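You operate a simulated robot arm through the tools that you are given. There is no shell and no other tool. Be economical: measure what you need, move in short steps, check, and stop when the job is done.

You are at the controls of a simulated two-armed robot. One attempt, no reset.

TASK
On the breakfast bar, fold the tea towel in half, so that it is half as long.

The check looks at the end state, three seconds after you hand in, the way a careful person would. Anything else that was tipped, shoved, dropped, spilled or broken makes it a failure. Flat cloth is picked up by pressing the open fingertips on it (5 to 10 N) and closing them slowly along it; thin cloth reads only 2 to 8 mm in the jaws.

THE ROBOT
Two 7-joint arms with two-finger parallel grippers on one trunk, on a base that drives. Base frame: it is fixed to the floor where the robot stands at the start and does not move with it; the origin is under the middle of the robot, x ahead of it, y to its left, z up. Lengths are in cm, angles in rad, forces in N, time in s.
The left shoulder is at the start at [7, 16.3, 104.5], the right one opposite. Places, roughly: breakfast bar [50, 20, 80]. Payload 3.43 kg a hand.
The tool frame of a hand sits at the grasp point between the pads (the TCP): z along the fingers, y along the line on which they close. The tips reach 3.4 cm beyond it. Largest opening 12.8 cm; finger width 2.4, thickness 1.2; the body of the gripper, 4.8 by 13 cm, starts 9.6 cm behind the TCP.
Orientation is told as [roll, pitch, yaw] about the base's x, y, z axes, in that order, counted from this pose: with the fingers straight down and closing along the base's y, the tool's x points along the base's -x, its y along +y and its z along -z.

THE INTERFACE
- The arms move only by the tool move_arm. It takes "left_deltas", "right_deltas" or both (then of equal length, played together; a hand with none holds still); each is a list of rows, each a list of 7 numbers: the gripper command, from -1 (shut) to 1 (fully open), values between in proportion, then the shift along the tool's x, y, z in cm, then the turn, a rotation vector about the tool's x, y, z in rad. In form: [[fingers, dx, dy, dz, wx, wy, wz], ...]. A call has 1 to 20 rows; each row is the pose to reach, as a shift and turn from the pose commanded when the call began, along the tool's axes at that moment. A row lasts 0.2 s, in which the tool goes at most 5 cm and 0.15 rad; a call with a longer step from one row to the next is refused whole, and so is a gripper value outside its range. Where a pose cannot be reached the arm comes as near as it can. A force on the tool above 40 N (or 10 N above the force at the start of the call, whichever is more), or a blocked arm, ends the call early, and 0.2 s more pass. The fingers move at their own pace (about 15.3 cm/s each) and stop on an object; they squeeze with about 20 N. The grip force told is the motor's: it shows also when the fingers shut on nothing. Time passes only in rows, and 0.2 s behind the last, so rows that repeat a pose let the fingers close. The reply holds the time, the measured pose of the TCP, the force on the tool along the base axes, the opening and the grip force, in the units named above and with some noise.
- Cameras (640 x 400 px; columns grow to the right, rows downward): "scene" is now at [12.94, 1.84, 125.87]; the picture's right is [0.22, -0.98, -0.00], its down [-0.67, -0.15, -0.73] and it looks along [0.71, 0.16, -0.68] (base axes); focal length 214 px, centre (320, 200). "left" rides on the left gripper at [7.6, 1.1, -16] in its tool frame; the picture's right is [-0.15, 0.99, 0.00], its down [-0.88, -0.13, -0.46] and it looks along [-0.45, -0.07, 0.89] (tool axes); focal length 234 px, centre (320, 200). "right" rides on the right gripper at [7.6, -1.1, -16] in its tool frame; the picture's right is [0.15, 0.99, 0.00], its down [-0.88, 0.13, -0.46] and it looks along [-0.45, 0.07, 0.89] (tool axes); focal length 234 px, centre (320, 200). There is no depth. A picture from a camera that has moved, and an enlarged one, comes with that camera's place and axes in the base frame and with its lens.
- snapshot(camera): a new picture of that camera. The clock stands still meanwhile.
- move_column(by): slides the trunk up (or, below 0, down) by that many cm; the arms and the scene camera ride with it, the base frame stays. It gives what a move gives, with no picture.
- steer(legs): drives the robot by 1 to 6 legs, each [ahead, left, turn to the left] in cm, cm and rad, along the robot's own axes; the way and the turn of a leg run together, so that a leg with both is an arc; at most 150 cm and 3.142 rad a leg. The arms and the cameras ride along, it lands a little off, and it stops where it bumps. It gives what a move gives.
- aim_head(pan, tilt): turns the head with the scene camera to pan (to the left, within 1.501 rad either way) and tilt (down, from -0.506 to 1.204), counted from straight ahead of the robot. It gives what a move gives.
- close_up(camera, box): a new picture of the part [left, top, right, bottom] of that camera's present view, enlarged. The clock stands still meanwhile.
- job_done(): hands the job in; it is judged then, once.

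Go step by step. Nothing tells you exact positions but the pictures and the camera data: compare them with the known pose of the tool, close in by small moves and look again before you grip or let go. The budget is 120 turns and 92 pictures, counting those below and the enlarged ones. Unless the task says otherwise, let go and move clear before handing in, and close with one line.

The tools are called by a JSON object that holds its "op" and its "data". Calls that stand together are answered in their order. move_arm: Moves the arms, as the interface text tells. Its arguments: {"type":"object","properties":{"left_deltas":{"type":"array"},"right_deltas":{"type":"array"}},"required":[]} The other tools are called the same way: move_column (by) slides the trunk up or down; steer (legs) drives the base; aim_head (pan, tilt) turns the head that bears the scene camera; snapshot (camera) takes a picture; close_up (camera, box) takes an enlarged picture of a part of a camera's view; job_done () hands the job in.

At the start:

```text
clock: 0.0
left_position: [66.77, 29.49, 97.38]
left_ee_rot: [0.0, -0.001, 0.002]
left_contact_force: [0.6, 0.8, 0.3]
left_gripper_width: 12.8
left_gripper_force: 0.1
right_position: [64.03, -33.14, 96.62]
right_ee_rot: [0.001, -0.001, 0.0]
right_contact_force: [-0.1, -0.5, -0.8]
right_gripper_width: 12.8
right_gripper_force: 0.2
trunk travel left (down, up): [-52.5, 41.5]
robot x, y, heading: [0.03, -0.16, -0.003]
head pan, tilt: [0.222, 0.754]
```

scene: 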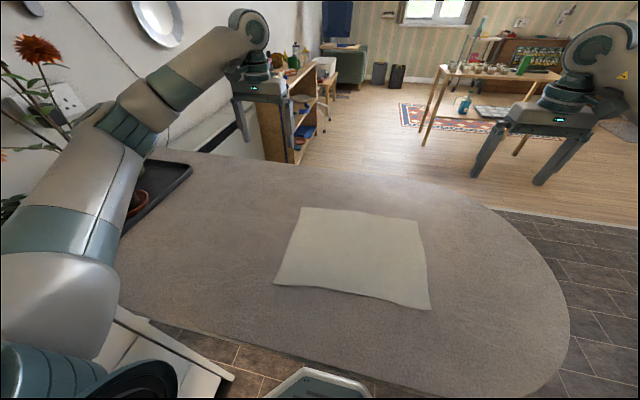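
right: 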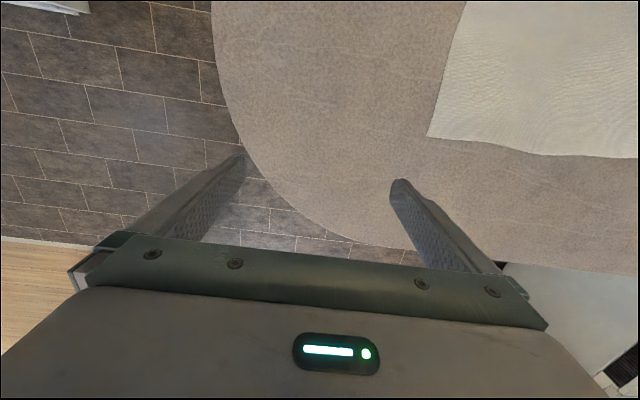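
left: 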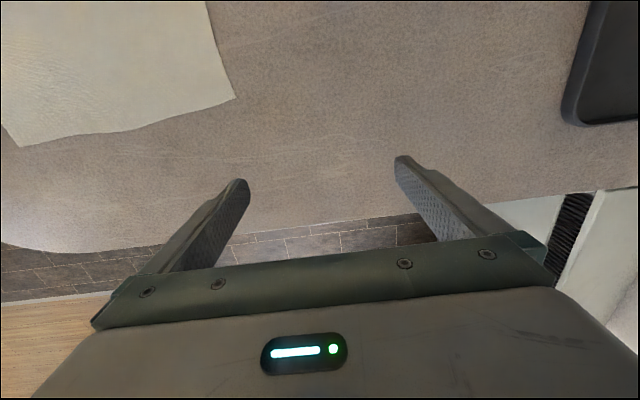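

The towel lies with its long side (about 40 cm) along y: x 36–66, y −20 to +20. I plan to drive right, pinch both corners of the right-hand edge with one hand each, and ride back left to fold. First I check that the floor to the right is clear.

{"op": "aim_head", "data": {"pan": -0.9, "tilt": 1.0}}

{"op": "snapshot", "data": {"camera": "scene"}}

```text
clock: 1.4
left_position: [66.72, 29.5, 97.54]
left_ee_rot: [-0.002, -0.001, 0.002]
left_contact_force: [0.3, -0.6, -0.5]
left_gripper_width: 12.81
left_gripper_force: 0.1
right_position: [64.08, -33.19, 96.5]
right_ee_rot: [0.0, 0.0, 0.0]
right_contact_force: [0.1, -0.2, -0.5]
right_gripper_width: 12.8
right_gripper_force: 0.1
trunk travel left (down, up): [-52.5, 41.5]
robot x, y, heading: [0.21, 0.29, -0.003]
head pan, tilt: [-0.901, 1.0]
```

```text
88 pictures are left
camera scene: at [9.2, -5.43, 123.98], right [-0.78, -0.62, 0.0], down [-0.52, 0.66, -0.54], along [0.34, -0.42, -0.84], focal length 214 px, centre (320, 200)
```

scene: 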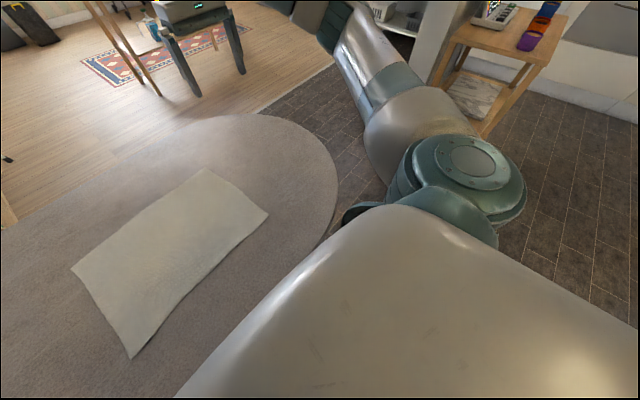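

The floor to the right is clear (the side table is about 2 m away). I drive 40 cm right and 3 cm back, then look at the towel.

{"op": "steer", "data": {"legs": [[-3, -40, 0]]}}

{"op": "aim_head", "data": {"pan": 0.25, "tilt": 0.9}}

{"op": "snapshot", "data": {"camera": "scene"}}

```text
clock: 3.8
left_position: [63.68, -9.82, 97.39]
left_ee_rot: [0.002, 0.001, 0.008]
left_contact_force: [0.4, -0.1, -0.3]
left_gripper_width: 12.8
left_gripper_force: 0.0
right_position: [61.39, -72.51, 96.63]
right_ee_rot: [0.0, 0.0, 0.006]
right_contact_force: [0.8, -0.2, 0.2]
right_gripper_width: 12.79
right_gripper_force: 0.0
trunk travel left (down, up): [-52.5, 41.5]
robot x, y, heading: [-2.7, -39.54, 0.006]
head pan, tilt: [-0.901, 1.0]
```

```text
clock: 5.2
left_position: [63.64, -9.65, 97.29]
left_ee_rot: [0.0, 0.001, 0.007]
left_contact_force: [-0.8, -0.4, 0.3]
left_gripper_width: 12.82
left_gripper_force: 0.2
right_position: [61.4, -72.51, 96.51]
right_ee_rot: [0.001, 0.0, 0.006]
right_contact_force: [-0.3, 0.5, -0.4]
right_gripper_width: 12.82
right_gripper_force: 0.1
trunk travel left (down, up): [-52.5, 41.5]
robot x, y, heading: [-2.84, -39.64, 0.004]
head pan, tilt: [0.25, 0.901]
```

```text
87 pictures are left
camera scene: at [9.26, -37.72, 124.7], right [0.25, -0.97, 0.0], down [-0.76, -0.2, -0.62], along [0.6, 0.16, -0.78], focal length 214 px, centre (320, 200)
```

scene: 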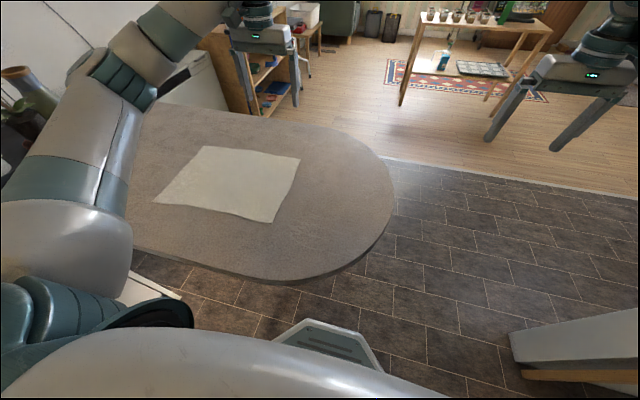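

The robot is now offset to the right. My estimates of the towel's right edge disagree slightly between views, so I measure again with a close-up and the left hand camera.

{"op": "close_up", "data": {"camera": "scene", "box": [140, 120, 340, 245]}}

{"op": "snapshot", "data": {"camera": "left"}}

```text
3.20 times, centred on (240, 182) of scene
camera zoom: at [9.26, -37.72, 124.7], right [0.25, -0.97, 0.0], down [-0.76, -0.2, -0.62], along [0.6, 0.16, -0.78], focal length 686 px, centre (576, 256)
```

zoom: 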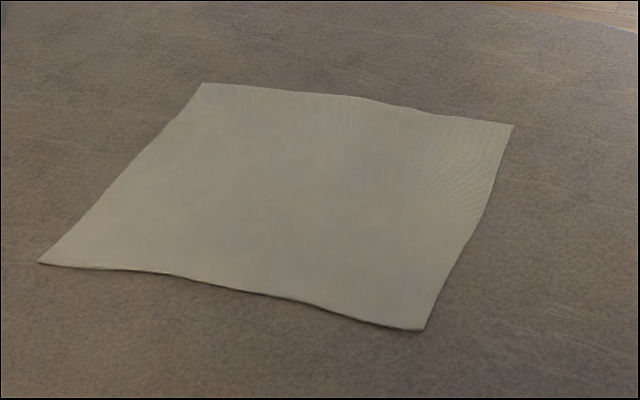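

```text
85 pictures are left
camera left: at [56.15, -8.57, 113.4], right [0.14, 0.99, 0.0], down [0.88, -0.12, 0.46], along [0.45, -0.06, -0.89], focal length 234 px, centre (320, 200)
```

left: 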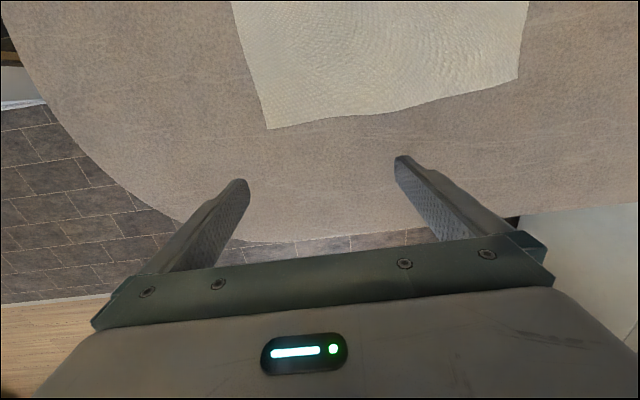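

The right edge is near y ≈ −17 to −19, with its corners near (38, −17) and (64, −18). I bring both hands to hover above those corners with the fingers partly open.

{"op": "move_arm", "data": {"left_deltas": [[-0.1, 3.5, -1, 1, 0, 0, 0], [-0.1, 7, -2, 2, 0, 0, 0], [-0.1, 10.5, -3, 4, 0, 0, 0], [-0.1, 14, -4, 6, 0, 0, 0], [-0.1, 17.5, -5, 8, 0, 0, 0], [-0.1, 21, -6, 10, 0, 0, 0], [-0.1, 25, -7.4, 12, 0, 0, 0], [-0.1, 25, -7.4, 12, 0, 0, 0], [-0.1, 25, -7.4, 12, 0, 0, 0], [-0.1, 25, -7.4, 12, 0, 0, 0], [-0.1, 25, -7.4, 12, 0, 0, 0], [-0.1, 25, -7.4, 12, 0, 0, 0], [-0.1, 25, -7.4, 12, 0, 0, 0], [-0.1, 25, -7.4, 12, 0, 0, 0]], "right_deltas": [[-0.1, -0.3, 4, 0.5, 0, 0, 0], [-0.1, -0.6, 8, 1, 0, 0, 0], [-0.1, -0.9, 12, 1.5, 0, 0, 0], [-0.1, -1.2, 16, 2, 0, 0, 0], [-0.1, -1.5, 20, 3, 0, 0, 0], [-0.1, -1.8, 24, 4, 0, 0, 0], [-0.1, -2.1, 28, 5, 0, 0, 0], [-0.1, -2.4, 32, 6, 0, 0, 0], [-0.1, -2.6, 36, 7, 0, 0, 0], [-0.1, -2.8, 40, 8, 0, 0, 0], [-0.1, -3, 44, 9, 0, 0, 0], [-0.1, -3.2, 48, 10, 0, 0, 0], [-0.1, -3.4, 52, 11, 0, 0, 0], [-0.1, -3.6, 55.5, 11.5, 0, 0, 0]]}}

{"op": "snapshot", "data": {"camera": "scene"}}

{"op": "snapshot", "data": {"camera": "left"}}

{"op": "snapshot", "data": {"camera": "right"}}

```text
clock: 8.2
left_position: [38.65, -17.26, 85.43]
left_ee_rot: [-0.001, -0.001, 0.008]
left_contact_force: [-0.2, -0.4, 0.3]
left_gripper_width: 5.75
left_gripper_force: 0.1
right_position: [64.52, -18.15, 85.25]
right_ee_rot: [0.001, -0.002, 0.006]
right_contact_force: [-0.3, 0.1, -0.1]
right_gripper_width: 5.76
right_gripper_force: 0.0
right hand out of reach, approached as far as the arm can: row 14
trunk travel left (down, up): [-52.5, 41.5]
robot x, y, heading: [-2.94, -39.74, 0.007]
head pan, tilt: [0.25, 0.901]
```

```text
84 pictures are left
camera scene: at [9.24, -37.68, 124.71], right [0.25, -0.97, 0.0], down [-0.76, -0.2, -0.62], along [0.6, 0.16, -0.78], focal length 214 px, centre (320, 200)
```

scene: 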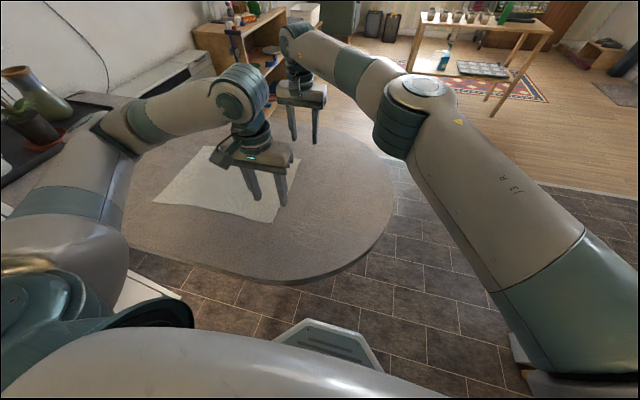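

```text
83 pictures are left
camera left: at [31.22, -16.21, 101.33], right [0.14, 0.99, 0.0], down [0.88, -0.12, 0.46], along [0.45, -0.06, -0.89], focal length 234 px, centre (320, 200)
```

left: 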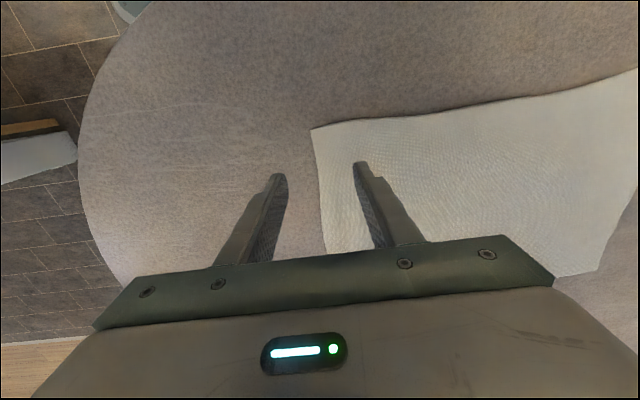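

```text
82 pictures are left
camera right: at [56.83, -19.35, 101.29], right [-0.15, 0.99, 0.0], down [0.88, 0.14, 0.46], along [0.45, 0.07, -0.89], focal length 234 px, centre (320, 200)
```

right: 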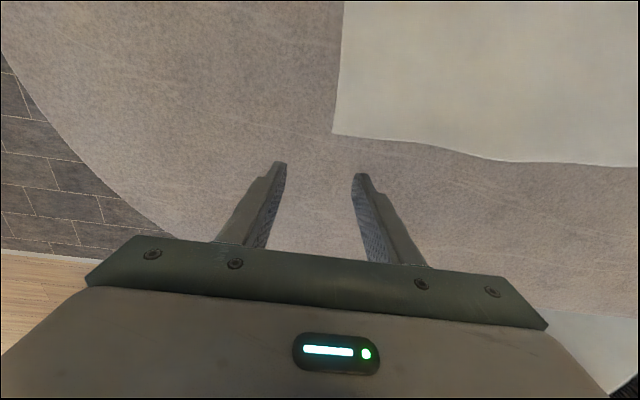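

Measured corners: near (36.5, −17.8), far (62.3, −16.9). I align both hands just inside the corners, narrow the jaws to 4 cm and come down to a low hover.

{"op": "move_arm", "data": {"left_deltas": [[-0.375, 0.1, 0, 2, 0, 0, 0], [-0.375, 0.3, 0, 5, 0, 0, 0], [-0.375, 0.3, 0, 7.5, 0, 0, 0], [-0.375, 0.3, 0, 8.5, 0, 0, 0], [-0.375, 0.3, 0, 8.5, 0, 0, 0]], "right_deltas": [[-0.375, 2, 0, 1, 0, 0, 0], [-0.375, 3.8, -1, 3, 0, 0, 0], [-0.375, 3.8, -1, 6, 0, 0, 0], [-0.375, 3.8, -1, 8, 0, 0, 0], [-0.375, 3.8, -1, 8, 0, 0, 0]]}}

{"op": "snapshot", "data": {"camera": "left"}}

{"op": "snapshot", "data": {"camera": "right"}}

```text
clock: 8.9
left_position: [38.49, -17.31, 80.25]
left_ee_rot: [0.0, -0.007, 0.006]
left_contact_force: [-3.2, -2.2, 17.6]
left_gripper_width: 3.93
left_gripper_force: 0.1
right_position: [60.63, -19.14, 81.49]
right_ee_rot: [-0.002, 0.0, 0.006]
right_contact_force: [1.3, 0.0, -0.6]
right_gripper_width: 3.98
right_gripper_force: 0.1
trunk travel left (down, up): [-52.5, 41.5]
robot x, y, heading: [-2.67, -39.34, 0.007]
head pan, tilt: [0.25, 0.901]
stopped in row 3 (left hand): the force on the tool passed its limit (the readings are from after the stop); the commanded pose is now the measured one
```

```text
81 pictures are left
camera left: at [30.88, -16.11, 96.15], right [0.14, 0.99, 0.0], down [0.88, -0.12, 0.46], along [0.46, -0.07, -0.89], focal length 234 px, centre (320, 200)
```

left: 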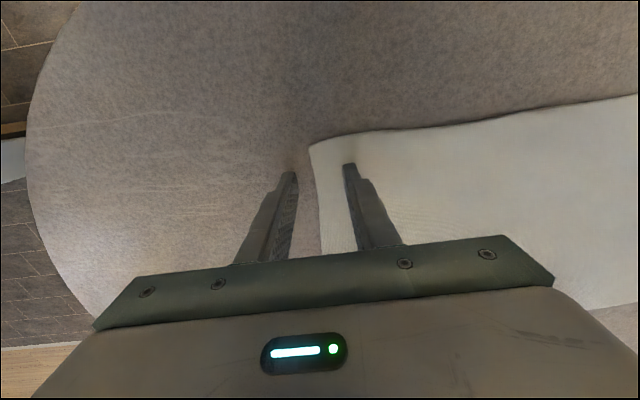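

```text
80 pictures are left
camera right: at [52.98, -20.33, 97.67], right [-0.15, 0.99, 0.0], down [0.88, 0.14, 0.46], along [0.45, 0.07, -0.89], focal length 234 px, centre (320, 200)
```

right: 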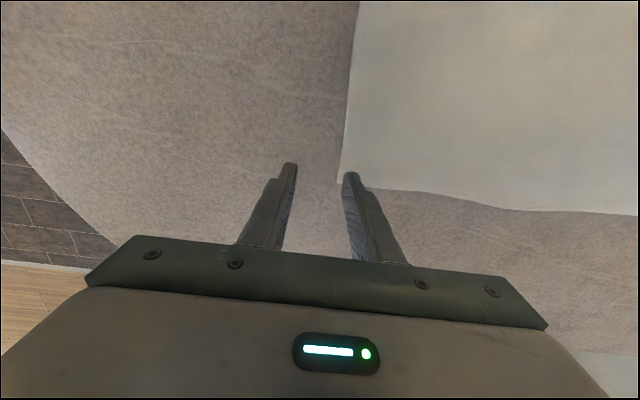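

The left fingers touched at TCP z ≈ 80.2, so the bar top is really at about 76.8. That also explains the mismatch between views. With it corrected, the corners are near (35.8, −17.8) and far (61.4, −17.1). I adjust both hands.

{"op": "move_arm", "data": {"left_deltas": [[-0.375, 0, 0, -1, 0, 0, 0], [-0.375, 1.2, 0.2, -1, 0, 0, 0], [-0.375, 1.2, 0.2, -0.6, 0, 0, 0]], "right_deltas": [[-0.375, 0.4, 1.2, 0, 0, 0, 0], [-0.375, 0.8, 2.5, 0, 0, 0, 0], [-0.375, 0.8, 2.5, 0.4, 0, 0, 0]]}}

{"op": "snapshot", "data": {"camera": "left"}}

{"op": "snapshot", "data": {"camera": "right"}}

```text
clock: 9.7
left_position: [37.26, -17.12, 80.72]
left_ee_rot: [-0.002, -0.005, 0.008]
left_contact_force: [0.1, -0.7, -0.2]
left_gripper_width: 3.97
left_gripper_force: 0.1
right_position: [59.95, -16.64, 81.09]
right_ee_rot: [-0.002, 0.002, 0.008]
right_contact_force: [-0.6, -0.3, 0.4]
right_gripper_width: 3.97
right_gripper_force: 0.2
trunk travel left (down, up): [-52.5, 41.5]
robot x, y, heading: [-3.06, -39.91, 0.014]
head pan, tilt: [0.25, 0.901]
```

```text
79 pictures are left
camera left: at [29.78, -15.95, 96.62], right [0.14, 0.99, 0.0], down [0.88, -0.12, 0.46], along [0.46, -0.06, -0.89], focal length 234 px, centre (320, 200)
```

left: 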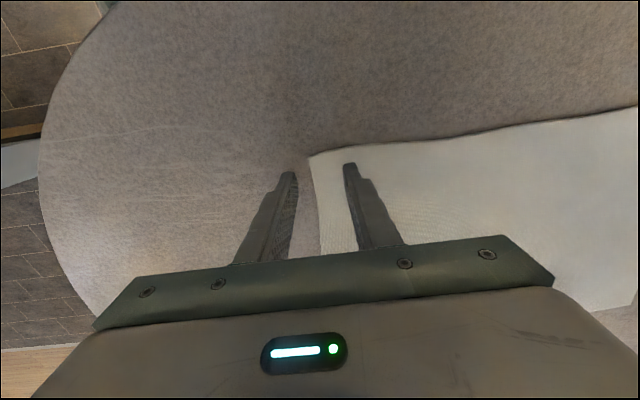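

```text
78 pictures are left
camera right: at [52.28, -17.79, 97.18], right [-0.15, 0.99, 0.0], down [0.88, 0.14, 0.45], along [0.45, 0.07, -0.89], focal length 234 px, centre (320, 200)
```

right: 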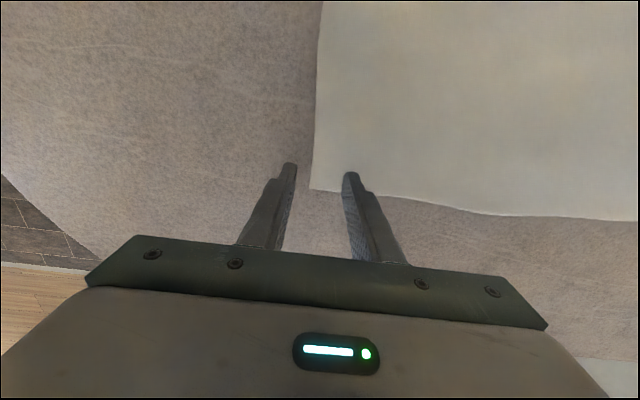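

Both hands straddle the edge close to the corners. I come down slowly to feel for contact.

{"op": "move_arm", "data": {"left_deltas": [[-0.375, 0, 0, 0.2, 0, 0, 0], [-0.375, 0, 0, 0.4, 0, 0, 0], [-0.375, 0, 0, 0.5, 0, 0, 0], [-0.375, 0, 0, 0.5, 0, 0, 0]], "right_deltas": [[-0.375, 0, 0, 0.3, 0, 0, 0], [-0.375, 0, 0, 0.6, 0, 0, 0], [-0.375, 0, 0, 0.8, 0, 0, 0], [-0.375, 0, 0, 0.8, 0, 0, 0]]}}

```text
clock: 10.7
left_position: [37.39, -17.08, 80.24]
left_ee_rot: [-0.001, -0.007, 0.007]
left_contact_force: [1.7, 0.8, 12.2]
left_gripper_width: 4.04
left_gripper_force: 0.2
right_position: [59.79, -16.76, 80.36]
right_ee_rot: [-0.003, 0.0, 0.007]
right_contact_force: [-0.2, 0.4, 0.3]
right_gripper_width: 3.98
right_gripper_force: 0.1
trunk travel left (down, up): [-52.5, 41.5]
robot x, y, heading: [-2.73, -39.47, 0.009]
head pan, tilt: [0.25, 0.901]
```

{"op": "move_arm", "data": {"left_deltas": [[-0.375, 0, 0, -0.08, 0, 0, 0], [-0.375, 0, 0, -0.08, 0, 0, 0]], "right_deltas": [[-0.375, 0, 0, 0.12, 0, 0, 0], [-0.375, 0, 0, 0.2, 0, 0, 0]]}}

```text
clock: 11.3
left_position: [37.22, -17.17, 80.17]
left_ee_rot: [-0.001, -0.004, 0.009]
left_contact_force: [-0.1, 0.1, 1.2]
left_gripper_width: 4.01
left_gripper_force: 0.3
right_position: [59.83, -16.7, 80.26]
right_ee_rot: [0.001, 0.0, 0.005]
right_contact_force: [-0.3, -1.2, 8.4]
right_gripper_width: 3.94
right_gripper_force: 0.0
trunk travel left (down, up): [-52.5, 41.5]
robot x, y, heading: [-2.57, -39.71, 0.012]
head pan, tilt: [0.25, 0.901]
```

The right hand presses with 8 N and the left needs a touch more. I press and close both slowly.

{"op": "move_arm", "data": {"left_deltas": [[-0.375, 0, 0, 0.05, 0, 0, 0], [-0.43, 0, 0, 0.05, 0, 0, 0], [-0.49, 0, 0, 0.05, 0, 0, 0], [-0.55, 0, 0, 0.05, 0, 0, 0], [-0.61, 0, 0, 0.05, 0, 0, 0], [-0.67, 0, 0, 0.05, 0, 0, 0], [-0.73, 0, 0, 0.05, 0, 0, 0], [-0.79, 0, 0, 0.05, 0, 0, 0], [-0.85, 0, 0, 0.05, 0, 0, 0], [-0.91, 0, 0, 0.05, 0, 0, 0], [-0.96, 0, 0, 0.05, 0, 0, 0], [-1, 0, 0, 0.05, 0, 0, 0], [-1, 0, 0, 0.05, 0, 0, 0], [-1, 0, 0, 0.05, 0, 0, 0]], "right_deltas": [[-0.375, 0, 0, 0, 0, 0, 0], [-0.43, 0, 0, 0, 0, 0, 0], [-0.49, 0, 0, 0, 0, 0, 0], [-0.55, 0, 0, 0, 0, 0, 0], [-0.61, 0, 0, 0, 0, 0, 0], [-0.67, 0, 0, 0, 0, 0, 0], [-0.73, 0, 0, 0, 0, 0, 0], [-0.79, 0, 0, 0, 0, 0, 0], [-0.85, 0, 0, 0, 0, 0, 0], [-0.91, 0, 0, 0, 0, 0, 0], [-0.96, 0, 0, 0, 0, 0, 0], [-1, 0, 0, 0, 0, 0, 0], [-1, 0, 0, 0, 0, 0, 0], [-1, 0, 0, 0, 0, 0, 0]]}}

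{"op": "snapshot", "data": {"camera": "left"}}

{"op": "snapshot", "data": {"camera": "right"}}

```text
clock: 14.3
left_position: [37.27, -17.09, 80.2]
left_ee_rot: [-0.002, -0.007, 0.006]
left_contact_force: [-0.2, -0.1, 2.1]
left_gripper_width: 0.24
left_gripper_force: 20.3
right_position: [59.77, -16.62, 80.29]
right_ee_rot: [0.0, 0.001, 0.005]
right_contact_force: [-0.1, 2.9, 15.0]
right_gripper_width: 0.24
right_gripper_force: 20.1
trunk travel left (down, up): [-52.5, 41.5]
robot x, y, heading: [-2.92, -39.51, -0.003]
head pan, tilt: [0.25, 0.901]
```

```text
77 pictures are left
camera left: at [29.65, -15.97, 96.2], right [0.14, 0.99, 0.0], down [0.88, -0.12, 0.46], along [0.46, -0.06, -0.89], focal length 234 px, centre (320, 200)
```

left: 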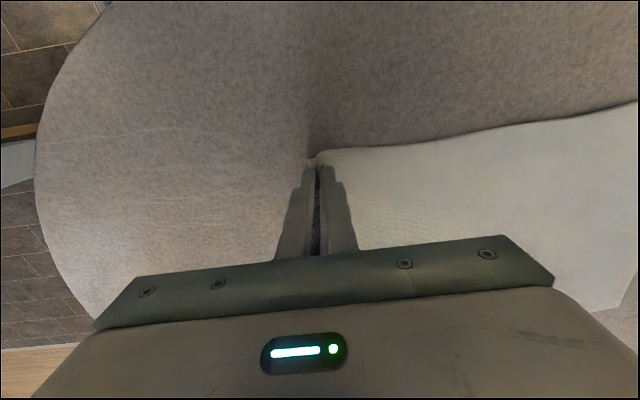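

```text
76 pictures are left
camera right: at [52.06, -17.82, 96.27], right [-0.15, 0.99, 0.0], down [0.88, 0.14, 0.46], along [0.45, 0.07, -0.89], focal length 234 px, centre (320, 200)
```

right: 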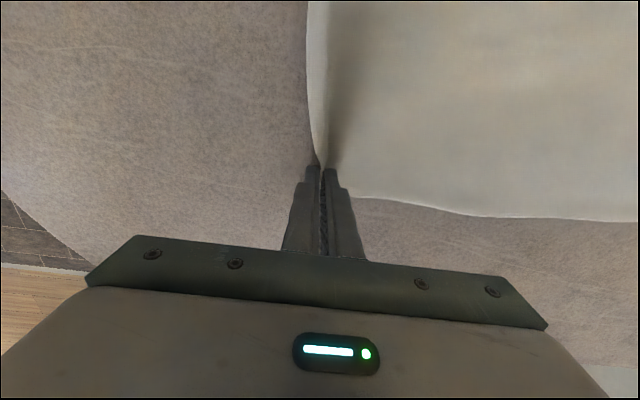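

Both jaws read 2.4 mm, with the edge drawn in between them. I lift gently inward and check that both corners come along.

{"op": "move_arm", "data": {"left_deltas": [[-1, 0, 0.1, -1, 0, 0, 0], [-1, 0, 0.5, -2.5, 0, 0, 0], [-1, 0, 1, -4, 0, 0, 0], [-1, 0, 1.5, -5, 0, 0, 0], [-1, 0, 1.5, -5, 0, 0, 0]], "right_deltas": [[-1, 0, 0.1, -1, 0, 0, 0], [-1, 0, 0.5, -2.5, 0, 0, 0], [-1, 0, 1, -4, 0, 0, 0], [-1, 0, 1.5, -5, 0, 0, 0], [-1, 0, 1.5, -5, 0, 0, 0]]}}

{"op": "snapshot", "data": {"camera": "left"}}

{"op": "snapshot", "data": {"camera": "right"}}

{"op": "snapshot", "data": {"camera": "scene"}}

```text
clock: 15.5
left_position: [37.38, -15.6, 85.19]
left_ee_rot: [-0.003, -0.007, 0.009]
left_contact_force: [0.8, 0.4, -0.3]
left_gripper_width: 0.24
left_gripper_force: 19.6
right_position: [59.98, -15.14, 85.12]
right_ee_rot: [-0.002, 0.002, 0.009]
right_contact_force: [-0.4, 0.8, 0.1]
right_gripper_width: 0.27
right_gripper_force: 20.3
trunk travel left (down, up): [-52.5, 41.5]
robot x, y, heading: [-2.6, -40.08, 0.003]
head pan, tilt: [0.25, 0.901]
```

```text
75 pictures are left
camera left: at [29.75, -14.43, 101.13], right [0.14, 0.99, 0.0], down [0.88, -0.12, 0.46], along [0.46, -0.06, -0.89], focal length 234 px, centre (320, 200)
```

left: 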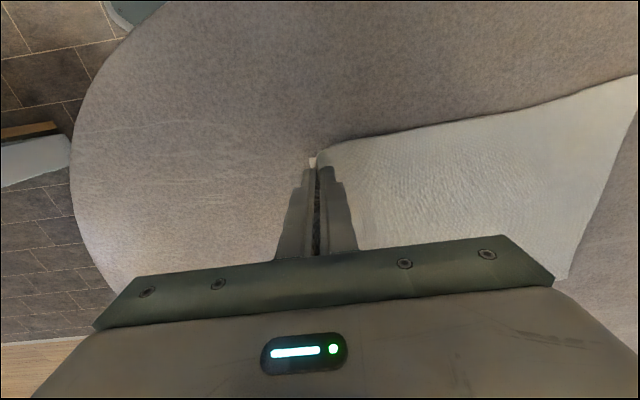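

```text
74 pictures are left
camera right: at [52.34, -16.25, 101.13], right [-0.15, 0.99, 0.0], down [0.88, 0.14, 0.45], along [0.45, 0.07, -0.89], focal length 234 px, centre (320, 200)
```

right: 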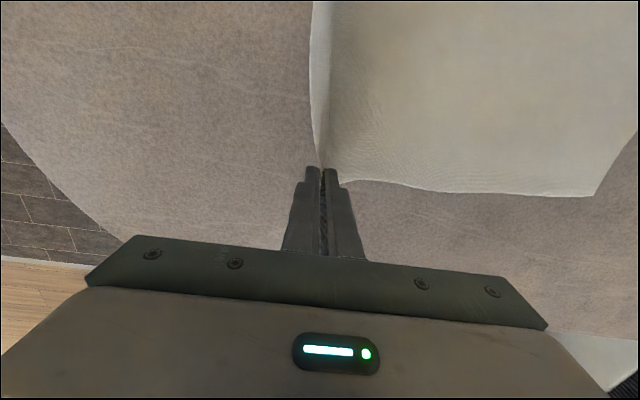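

```text
73 pictures are left
camera scene: at [9.29, -37.7, 124.7], right [0.25, -0.97, 0.0], down [-0.76, -0.2, -0.62], along [0.6, 0.16, -0.78], focal length 214 px, centre (320, 200)
```

scene: 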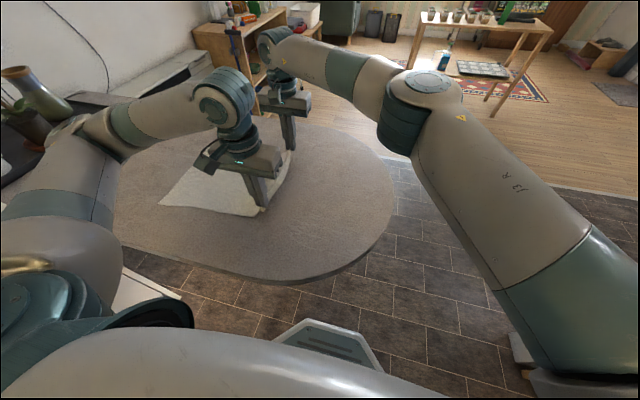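

Both corners lift cleanly. I arc up and inward with the arms before carrying the edge left with the base.

{"op": "move_arm", "data": {"left_deltas": [[-1, 0.2, 1, -1.8, 0, 0, 0], [-1, 0.4, 2, -3.5, 0, 0, 0], [-1, 0.6, 3, -5, 0, 0, 0], [-1, 0.8, 4, -6.2, 0, 0, 0], [-1, 1, 5, -7, 0, 0, 0], [-1, 1, 5, -7, 0, 0, 0]], "right_deltas": [[-1, 0.2, 1, -1.8, 0, 0, 0], [-1, 0.4, 2, -3.5, 0, 0, 0], [-1, 0.6, 3, -5, 0, 0, 0], [-1, 0.8, 4, -6.2, 0, 0, 0], [-1, 1, 5, -7, 0, 0, 0], [-1, 1, 5, -7, 0, 0, 0]]}}

{"op": "snapshot", "data": {"camera": "scene"}}

```text
clock: 16.9
left_position: [36.27, -10.43, 92.09]
left_ee_rot: [-0.001, -0.006, 0.006]
left_contact_force: [0.2, -0.1, -0.8]
left_gripper_width: 0.22
left_gripper_force: 20.1
right_position: [58.51, -14.15, 91.43]
right_ee_rot: [-0.001, 0.002, 0.007]
right_contact_force: [0.2, -0.7, -0.2]
right_gripper_width: 0.27
right_gripper_force: 20.0
right hand out of reach, approached as far as the arm can: row 1, 2, 3, 4, 5, 6
trunk travel left (down, up): [-52.5, 41.5]
robot x, y, heading: [-3.04, -39.55, 0.011]
head pan, tilt: [0.25, 0.901]
```

```text
72 pictures are left
camera scene: at [9.34, -37.69, 124.69], right [0.25, -0.97, 0.0], down [-0.76, -0.2, -0.62], along [0.6, 0.16, -0.78], focal length 214 px, centre (320, 200)
```

scene: 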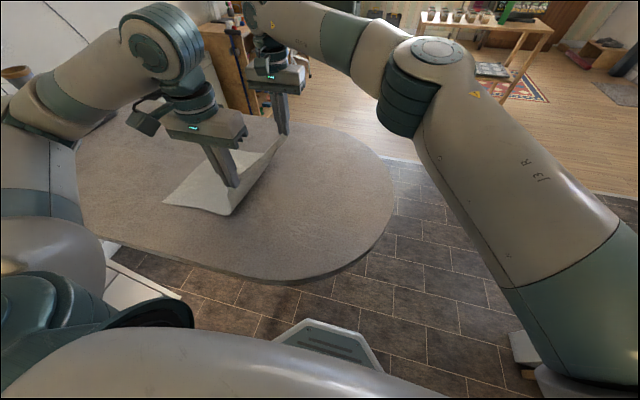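

The right hand is at its reach limit in y, so the base must do the rest. I bring the left hand level with it in y, then drive left 26 cm.

{"op": "move_arm", "data": {"left_deltas": [[-1, 0, -1.8, 0.3, 0, 0, 0], [-1, 0, -3.6, 0.6, 0, 0, 0], [-1, 0, -3.6, 0.6, 0, 0, 0]]}}

{"op": "steer", "data": {"legs": [[0, 13, 0], [0, 13, 0]]}}

{"op": "snapshot", "data": {"camera": "scene"}}

{"op": "snapshot", "data": {"camera": "left"}}

{"op": "snapshot", "data": {"camera": "right"}}

```text
clock: 17.7
left_position: [36.24, -14.07, 91.53]
left_ee_rot: [-0.002, -0.005, 0.007]
left_contact_force: [0.5, 0.2, 0.5]
left_gripper_width: 0.26
left_gripper_force: 20.0
right_position: [58.52, -14.26, 91.58]
right_ee_rot: [-0.002, 0.0, 0.007]
right_contact_force: [-0.5, 0.2, 0.6]
right_gripper_width: 0.27
right_gripper_force: 19.9
trunk travel left (down, up): [-52.5, 41.5]
robot x, y, heading: [-2.64, -39.74, 0.006]
head pan, tilt: [0.25, 0.901]
```

```text
clock: 19.9
left_position: [35.95, 11.99, 91.54]
left_ee_rot: [-0.002, -0.006, 0.011]
left_contact_force: [0.6, 0.4, -0.1]
left_gripper_width: 0.26
left_gripper_force: 19.9
right_position: [58.11, 11.98, 91.63]
right_ee_rot: [-0.002, 0.002, 0.01]
right_contact_force: [0.0, 0.8, 0.1]
right_gripper_width: 0.27
right_gripper_force: 20.1
trunk travel left (down, up): [-52.5, 41.5]
robot x, y, heading: [-3.33, -13.68, 0.01]
head pan, tilt: [0.25, 0.901]
```

```text
71 pictures are left
camera scene: at [9.05, -11.55, 124.7], right [0.26, -0.97, 0.0], down [-0.76, -0.2, -0.62], along [0.6, 0.16, -0.78], focal length 214 px, centre (320, 200)
```

scene: 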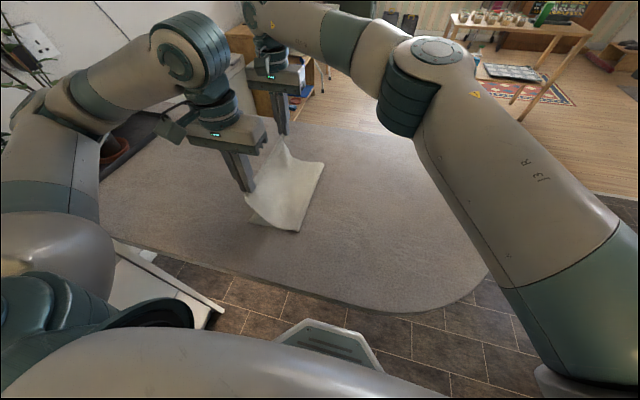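

```text
70 pictures are left
camera left: at [28.32, 13.26, 107.5], right [0.14, 0.99, 0.0], down [0.88, -0.12, 0.46], along [0.46, -0.06, -0.89], focal length 234 px, centre (320, 200)
```

left: 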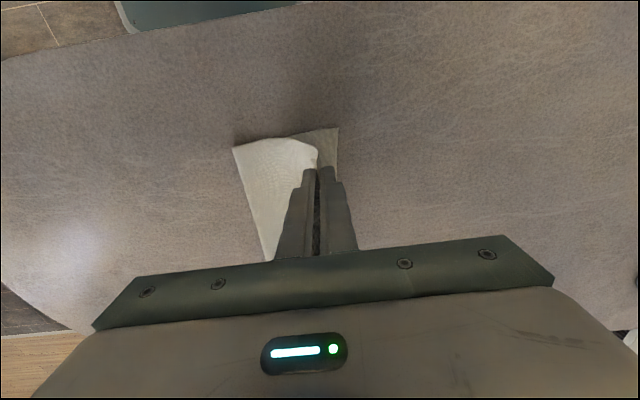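

```text
69 pictures are left
camera right: at [50.53, 10.84, 107.54], right [-0.16, 0.99, 0.0], down [0.88, 0.14, 0.45], along [0.45, 0.07, -0.89], focal length 234 px, centre (320, 200)
```

right: 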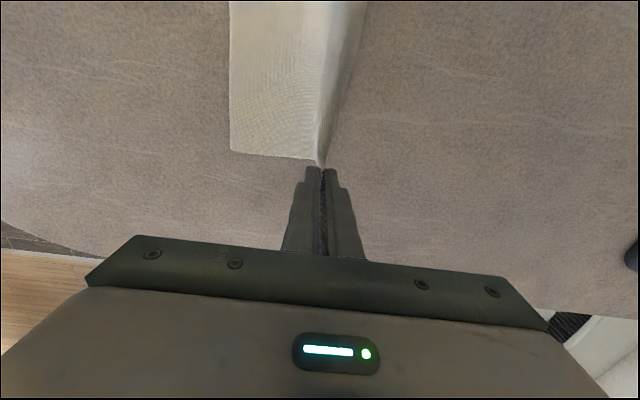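

The fold is forming, with the crease near y ≈ 0.7 and the hands at y = 12. The lower near-left corner seems to be at about (34.3, 14.8). I lower the edge and look again before the final travel.

{"op": "move_arm", "data": {"left_deltas": [[-1, 0.3, 0.3, 2, 0, 0, 0], [-1, 0.6, 0.6, 4, 0, 0, 0], [-1, 0.6, 0.8, 6, 0, 0, 0], [-1, 0.6, 0.8, 7, 0, 0, 0], [-1, 0.6, 0.8, 7, 0, 0, 0]], "right_deltas": [[-1, 0.2, 0.3, 2, 0, 0, 0], [-1, 0.4, 0.6, 4, 0, 0, 0], [-1, 0.4, 0.8, 6, 0, 0, 0], [-1, 0.4, 0.8, 7, 0, 0, 0], [-1, 0.4, 0.8, 7, 0, 0, 0]]}}

{"op": "snapshot", "data": {"camera": "scene"}}

{"op": "snapshot", "data": {"camera": "left"}}

{"op": "snapshot", "data": {"camera": "right"}}

```text
clock: 21.1
left_position: [35.42, 12.78, 84.64]
left_ee_rot: [-0.002, -0.004, 0.012]
left_contact_force: [0.2, 0.5, -0.1]
left_gripper_width: 0.24
left_gripper_force: 19.9
right_position: [57.82, 12.63, 84.55]
right_ee_rot: [-0.002, 0.001, 0.009]
right_contact_force: [0.0, 0.1, -0.3]
right_gripper_width: 0.26
right_gripper_force: 19.7
trunk travel left (down, up): [-52.5, 41.5]
robot x, y, heading: [-3.18, -13.53, 0.015]
head pan, tilt: [0.25, 0.901]
```

```text
68 pictures are left
camera scene: at [9.05, -11.63, 124.7], right [0.26, -0.97, 0.0], down [-0.76, -0.2, -0.62], along [0.6, 0.16, -0.78], focal length 214 px, centre (320, 200)
```

scene: 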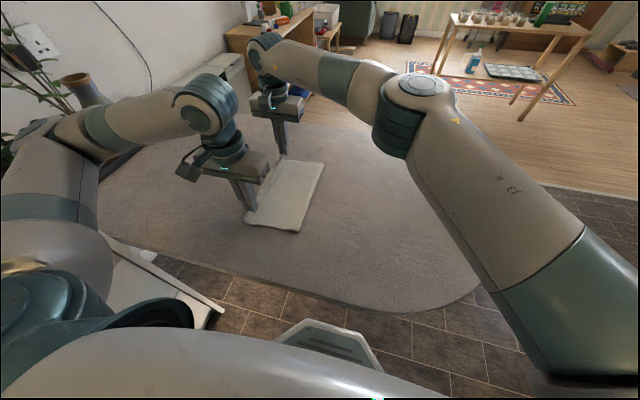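

```text
67 pictures are left
camera left: at [27.83, 13.98, 100.57], right [0.14, 0.99, 0.0], down [0.88, -0.12, 0.46], along [0.46, -0.06, -0.89], focal length 234 px, centre (320, 200)
```

left: 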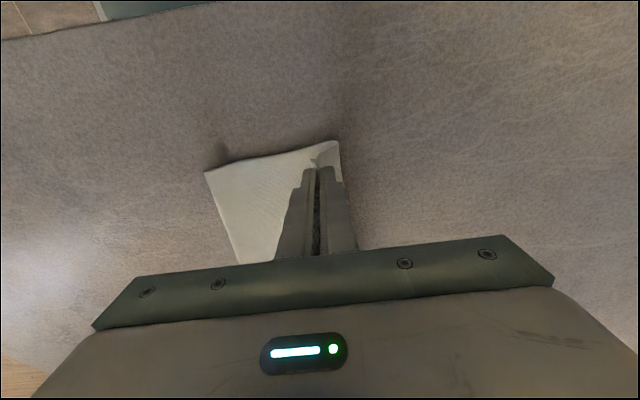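

```text
66 pictures are left
camera right: at [50.14, 11.52, 100.51], right [-0.16, 0.99, 0.0], down [0.88, 0.14, 0.46], along [0.45, 0.07, -0.89], focal length 234 px, centre (320, 200)
```

right: 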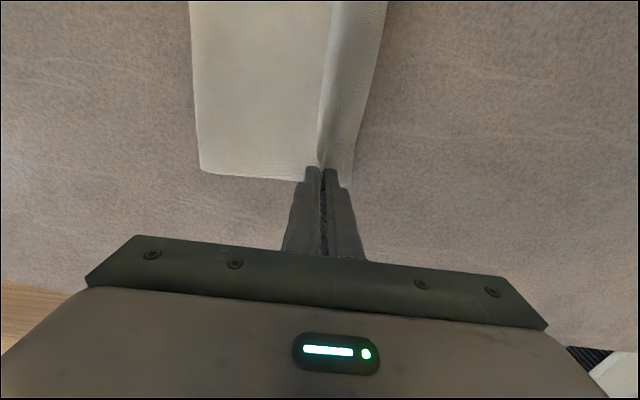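

Lower layer corners: near (33.9, 15.2), far (59.7, 16.6). The far hand must go about 3 cm further and the near hand about 1.5 cm. I shift the base 3 cm and trim the near hand.

{"op": "move_arm", "data": {"left_deltas": [[-1, 0, -0.7, 0.8, 0, 0, 0], [-1, 0, -1.4, 1.5, 0, 0, 0], [-1, 0, -1.4, 1.5, 0, 0, 0]], "right_deltas": [[-1, -0.1, 0, 0.8, 0, 0, 0], [-1, -0.2, 0, 1.5, 0, 0, 0], [-1, -0.2, 0, 1.5, 0, 0, 0]]}}

{"op": "steer", "data": {"legs": [[0, 3, 0]]}}

{"op": "snapshot", "data": {"camera": "left"}}

{"op": "snapshot", "data": {"camera": "right"}}

```text
clock: 21.9
left_position: [35.45, 11.5, 83.23]
left_ee_rot: [-0.002, -0.006, 0.01]
left_contact_force: [0.8, -0.2, -0.6]
left_gripper_width: 0.22
left_gripper_force: 20.7
right_position: [58.04, 12.81, 82.93]
right_ee_rot: [-0.002, -0.001, 0.01]
right_contact_force: [-0.1, -0.2, 0.1]
right_gripper_width: 0.27
right_gripper_force: 20.6
trunk travel left (down, up): [-52.5, 41.5]
robot x, y, heading: [-3.21, -14.08, 0.012]
head pan, tilt: [0.25, 0.901]
```

```text
clock: 22.7
left_position: [35.38, 14.35, 83.0]
left_ee_rot: [-0.001, -0.006, 0.009]
left_contact_force: [-0.1, 0.4, -0.6]
left_gripper_width: 0.21
left_gripper_force: 20.3
right_position: [57.96, 15.54, 82.94]
right_ee_rot: [-0.002, -0.001, 0.008]
right_contact_force: [0.3, 0.7, -0.3]
right_gripper_width: 0.26
right_gripper_force: 19.7
trunk travel left (down, up): [-52.5, 41.5]
robot x, y, heading: [-3.06, -10.57, 0.014]
head pan, tilt: [0.25, 0.901]
```

```text
65 pictures are left
camera left: at [27.82, 15.56, 99.05], right [0.14, 0.99, 0.0], down [0.88, -0.12, 0.46], along [0.46, -0.06, -0.89], focal length 234 px, centre (320, 200)
```

left: 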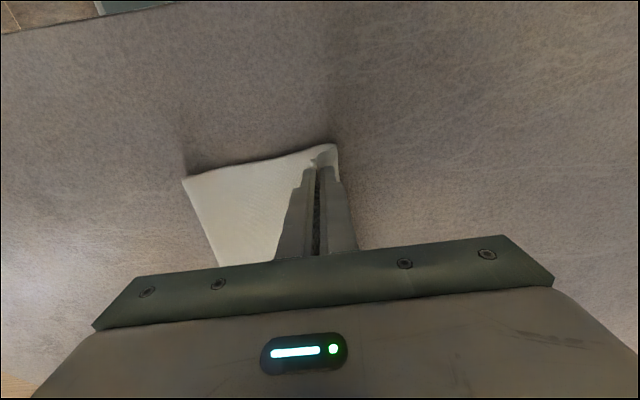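

```text
64 pictures are left
camera right: at [50.34, 14.39, 99.04], right [-0.16, 0.99, 0.0], down [0.88, 0.14, 0.45], along [0.45, 0.07, -0.89], focal length 234 px, centre (320, 200)
```

right: 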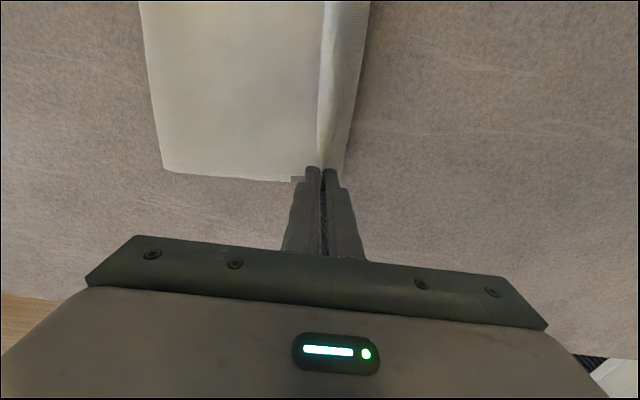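

I can't tell whether the visible rim is the bottom layer or the bulge of the top one, so I take a close-up from the head.

{"op": "close_up", "data": {"camera": "scene", "box": [190, 130, 350, 250]}}

{"op": "close_up", "data": {"camera": "left", "box": [240, 110, 400, 210]}}

{"op": "close_up", "data": {"camera": "right", "box": [260, 100, 420, 200]}}

```text
3.33 times, centred on (270, 190) of scene
camera zoom: at [9.02, -8.67, 124.7], right [0.26, -0.97, 0.0], down [-0.76, -0.2, -0.62], along [0.6, 0.16, -0.78], focal length 715 px, centre (487, 233)
```

zoom: 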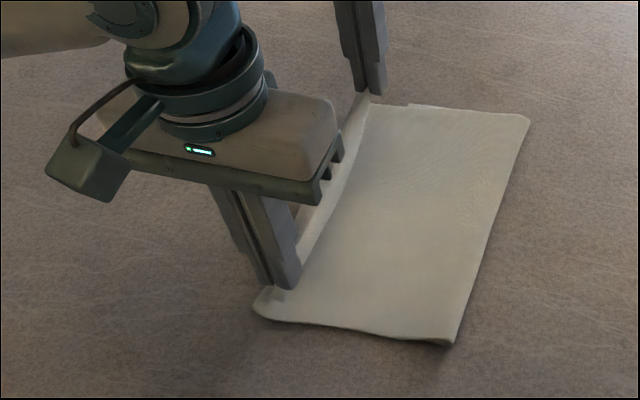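

```text
4.00 times, centred on (320, 160) of left
camera zoom: at [27.82, 15.56, 99.05], right [0.14, 0.99, 0.0], down [0.88, -0.12, 0.46], along [0.46, -0.06, -0.89], focal length 937 px, centre (320, 360)
```

zoom: 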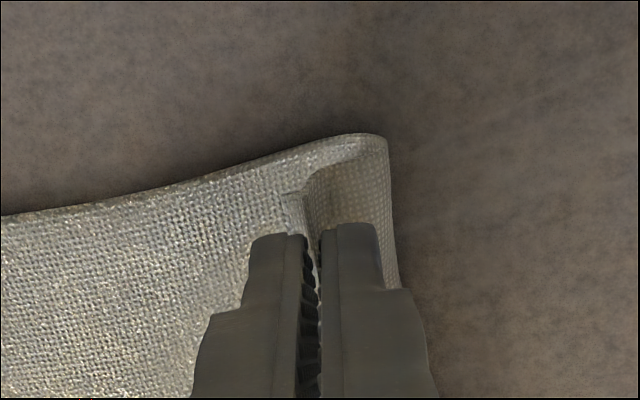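

```text
4.00 times, centred on (340, 150) of right
camera zoom: at [50.34, 14.39, 99.04], right [-0.16, 0.99, 0.0], down [0.88, 0.14, 0.45], along [0.45, 0.07, -0.89], focal length 937 px, centre (240, 400)
```

zoom: 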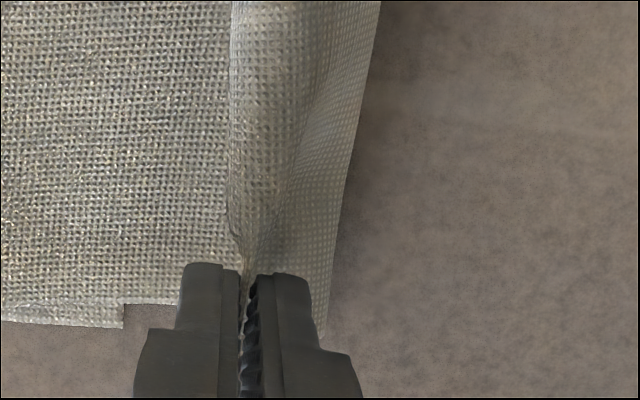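

The edge is close above its target. I lower both hands to just above the bar and ease the fingers open slightly.

{"op": "move_arm", "data": {"left_deltas": [[-1, 0, 0.2, 0.8, 0, 0, 0], [-1, 0, 0.5, 1.6, 0, 0, 0], [-1, 0, 0.6, 2.1, 0, 0, 0], [-1, 0, 0.6, 2.1, 0, 0, 0]], "right_deltas": [[-1, 0, 0.2, 0.8, 0, 0, 0], [-1, 0, 0.4, 1.6, 0, 0, 0], [-1, 0, 0.4, 2.1, 0, 0, 0], [-1, 0, 0.4, 2.1, 0, 0, 0]]}}

{"op": "close_up", "data": {"camera": "left", "box": [160, 100, 400, 250]}}

{"op": "close_up", "data": {"camera": "right", "box": [120, 0, 440, 200]}}

```text
clock: 23.7
left_position: [35.36, 14.94, 81.1]
left_ee_rot: [0.001, -0.005, 0.009]
left_contact_force: [1.5, -0.3, 1.2]
left_gripper_width: 0.25
left_gripper_force: 20.1
right_position: [58.52, 15.21, 80.86]
right_ee_rot: [-0.002, -0.001, 0.007]
right_contact_force: [-2.0, -0.8, 0.3]
right_gripper_width: 0.25
right_gripper_force: 19.9
right hand out of reach, approached as far as the arm can: row 2, 3, 4
trunk travel left (down, up): [-52.5, 41.5]
robot x, y, heading: [-3.17, -10.7, 0.01]
head pan, tilt: [0.25, 0.901]
```

```text
2.67 times, centred on (280, 175) of left
camera zoom: at [27.76, 16.13, 96.97], right [0.14, 0.99, 0.0], down [0.88, -0.12, 0.46], along [0.46, -0.06, -0.89], focal length 624 px, centre (427, 267)
```

zoom: 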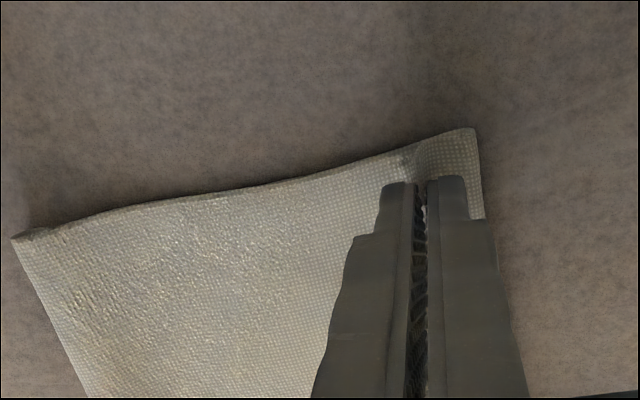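

```text
2.00 times, centred on (280, 100) of right
camera zoom: at [50.88, 14.04, 96.87], right [-0.16, 0.99, 0.0], down [0.88, 0.14, 0.45], along [0.45, 0.07, -0.89], focal length 468 px, centre (400, 400)
```

zoom: 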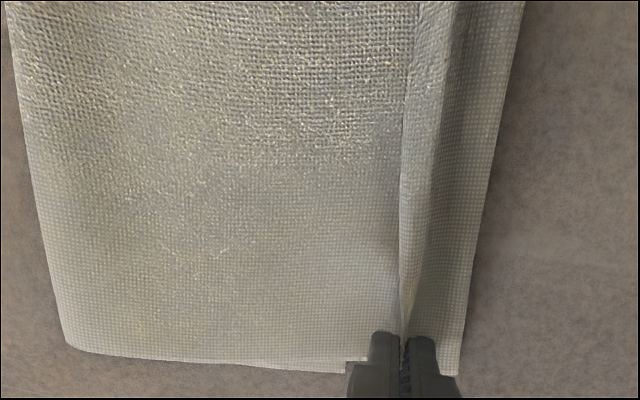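

The lower layer's edge is visible now: near (33.3, 17.1), far (59.3, 17.9). The held edge is 1–2 cm short, so I raise slightly, shift the base 1.8 cm more, and trim.

{"op": "move_arm", "data": {"left_deltas": [[-1, 0, -0.2, -0.6, 0, 0, 0], [-1, 0, -0.4, -0.8, 0, 0, 0], [-1, 0, -0.4, -0.8, 0, 0, 0]], "right_deltas": [[-1, 0.1, 0, -0.6, 0, 0, 0], [-1, 0.3, 0, -0.8, 0, 0, 0], [-1, 0.3, 0, -0.8, 0, 0, 0]]}}

{"op": "steer", "data": {"legs": [[0, 1.9, 0]]}}

{"op": "close_up", "data": {"camera": "left", "box": [160, 100, 400, 250]}}

{"op": "close_up", "data": {"camera": "right", "box": [120, 0, 440, 200]}}

```text
clock: 24.5
left_position: [35.32, 14.56, 81.79]
left_ee_rot: [-0.002, -0.005, 0.012]
left_contact_force: [0.8, 0.1, 0.3]
left_gripper_width: 0.24
left_gripper_force: 19.4
right_position: [58.4, 15.12, 81.58]
right_ee_rot: [-0.001, 0.0, 0.008]
right_contact_force: [0.0, -0.8, -0.3]
right_gripper_width: 0.26
right_gripper_force: 19.7
trunk travel left (down, up): [-52.5, 41.5]
robot x, y, heading: [-3.17, -10.91, 0.006]
head pan, tilt: [0.25, 0.901]
```

```text
clock: 25.3
left_position: [35.45, 16.26, 81.74]
left_ee_rot: [-0.002, -0.006, 0.009]
left_contact_force: [0.2, -0.7, -0.3]
left_gripper_width: 0.23
left_gripper_force: 20.2
right_position: [58.28, 17.0, 81.64]
right_ee_rot: [-0.002, -0.001, 0.009]
right_contact_force: [-0.6, -0.5, -0.4]
right_gripper_width: 0.23
right_gripper_force: 20.5
trunk travel left (down, up): [-52.5, 41.5]
robot x, y, heading: [-3.1, -9.01, 0.008]
head pan, tilt: [0.25, 0.901]
```

```text
2.67 times, centred on (280, 175) of left
camera zoom: at [27.79, 17.56, 97.78], right [0.14, 0.99, 0.0], down [0.88, -0.12, 0.46], along [0.46, -0.06, -0.89], focal length 624 px, centre (427, 267)
```

zoom: 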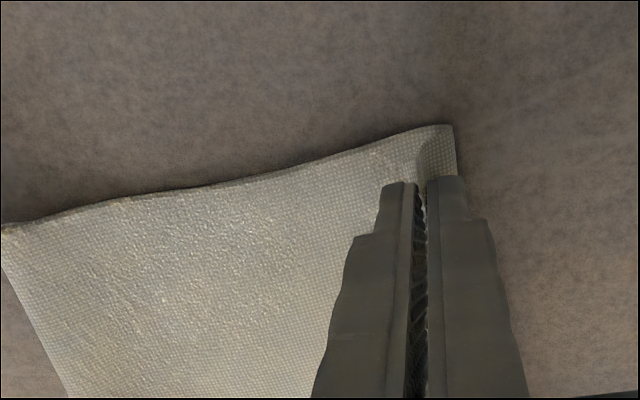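

```text
2.00 times, centred on (280, 100) of right
camera zoom: at [50.62, 15.82, 97.7], right [-0.15, 0.99, 0.0], down [0.88, 0.14, 0.45], along [0.45, 0.07, -0.89], focal length 468 px, centre (400, 400)
```

zoom: 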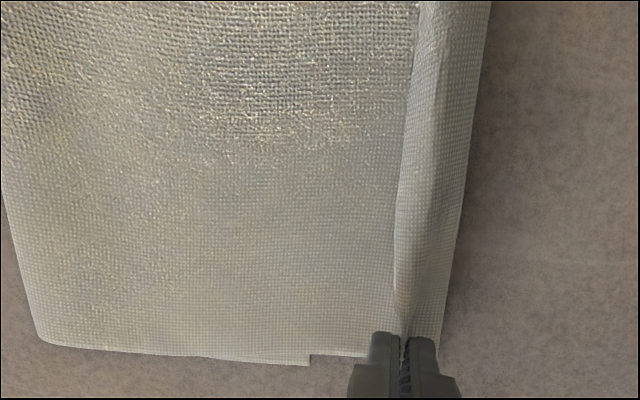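

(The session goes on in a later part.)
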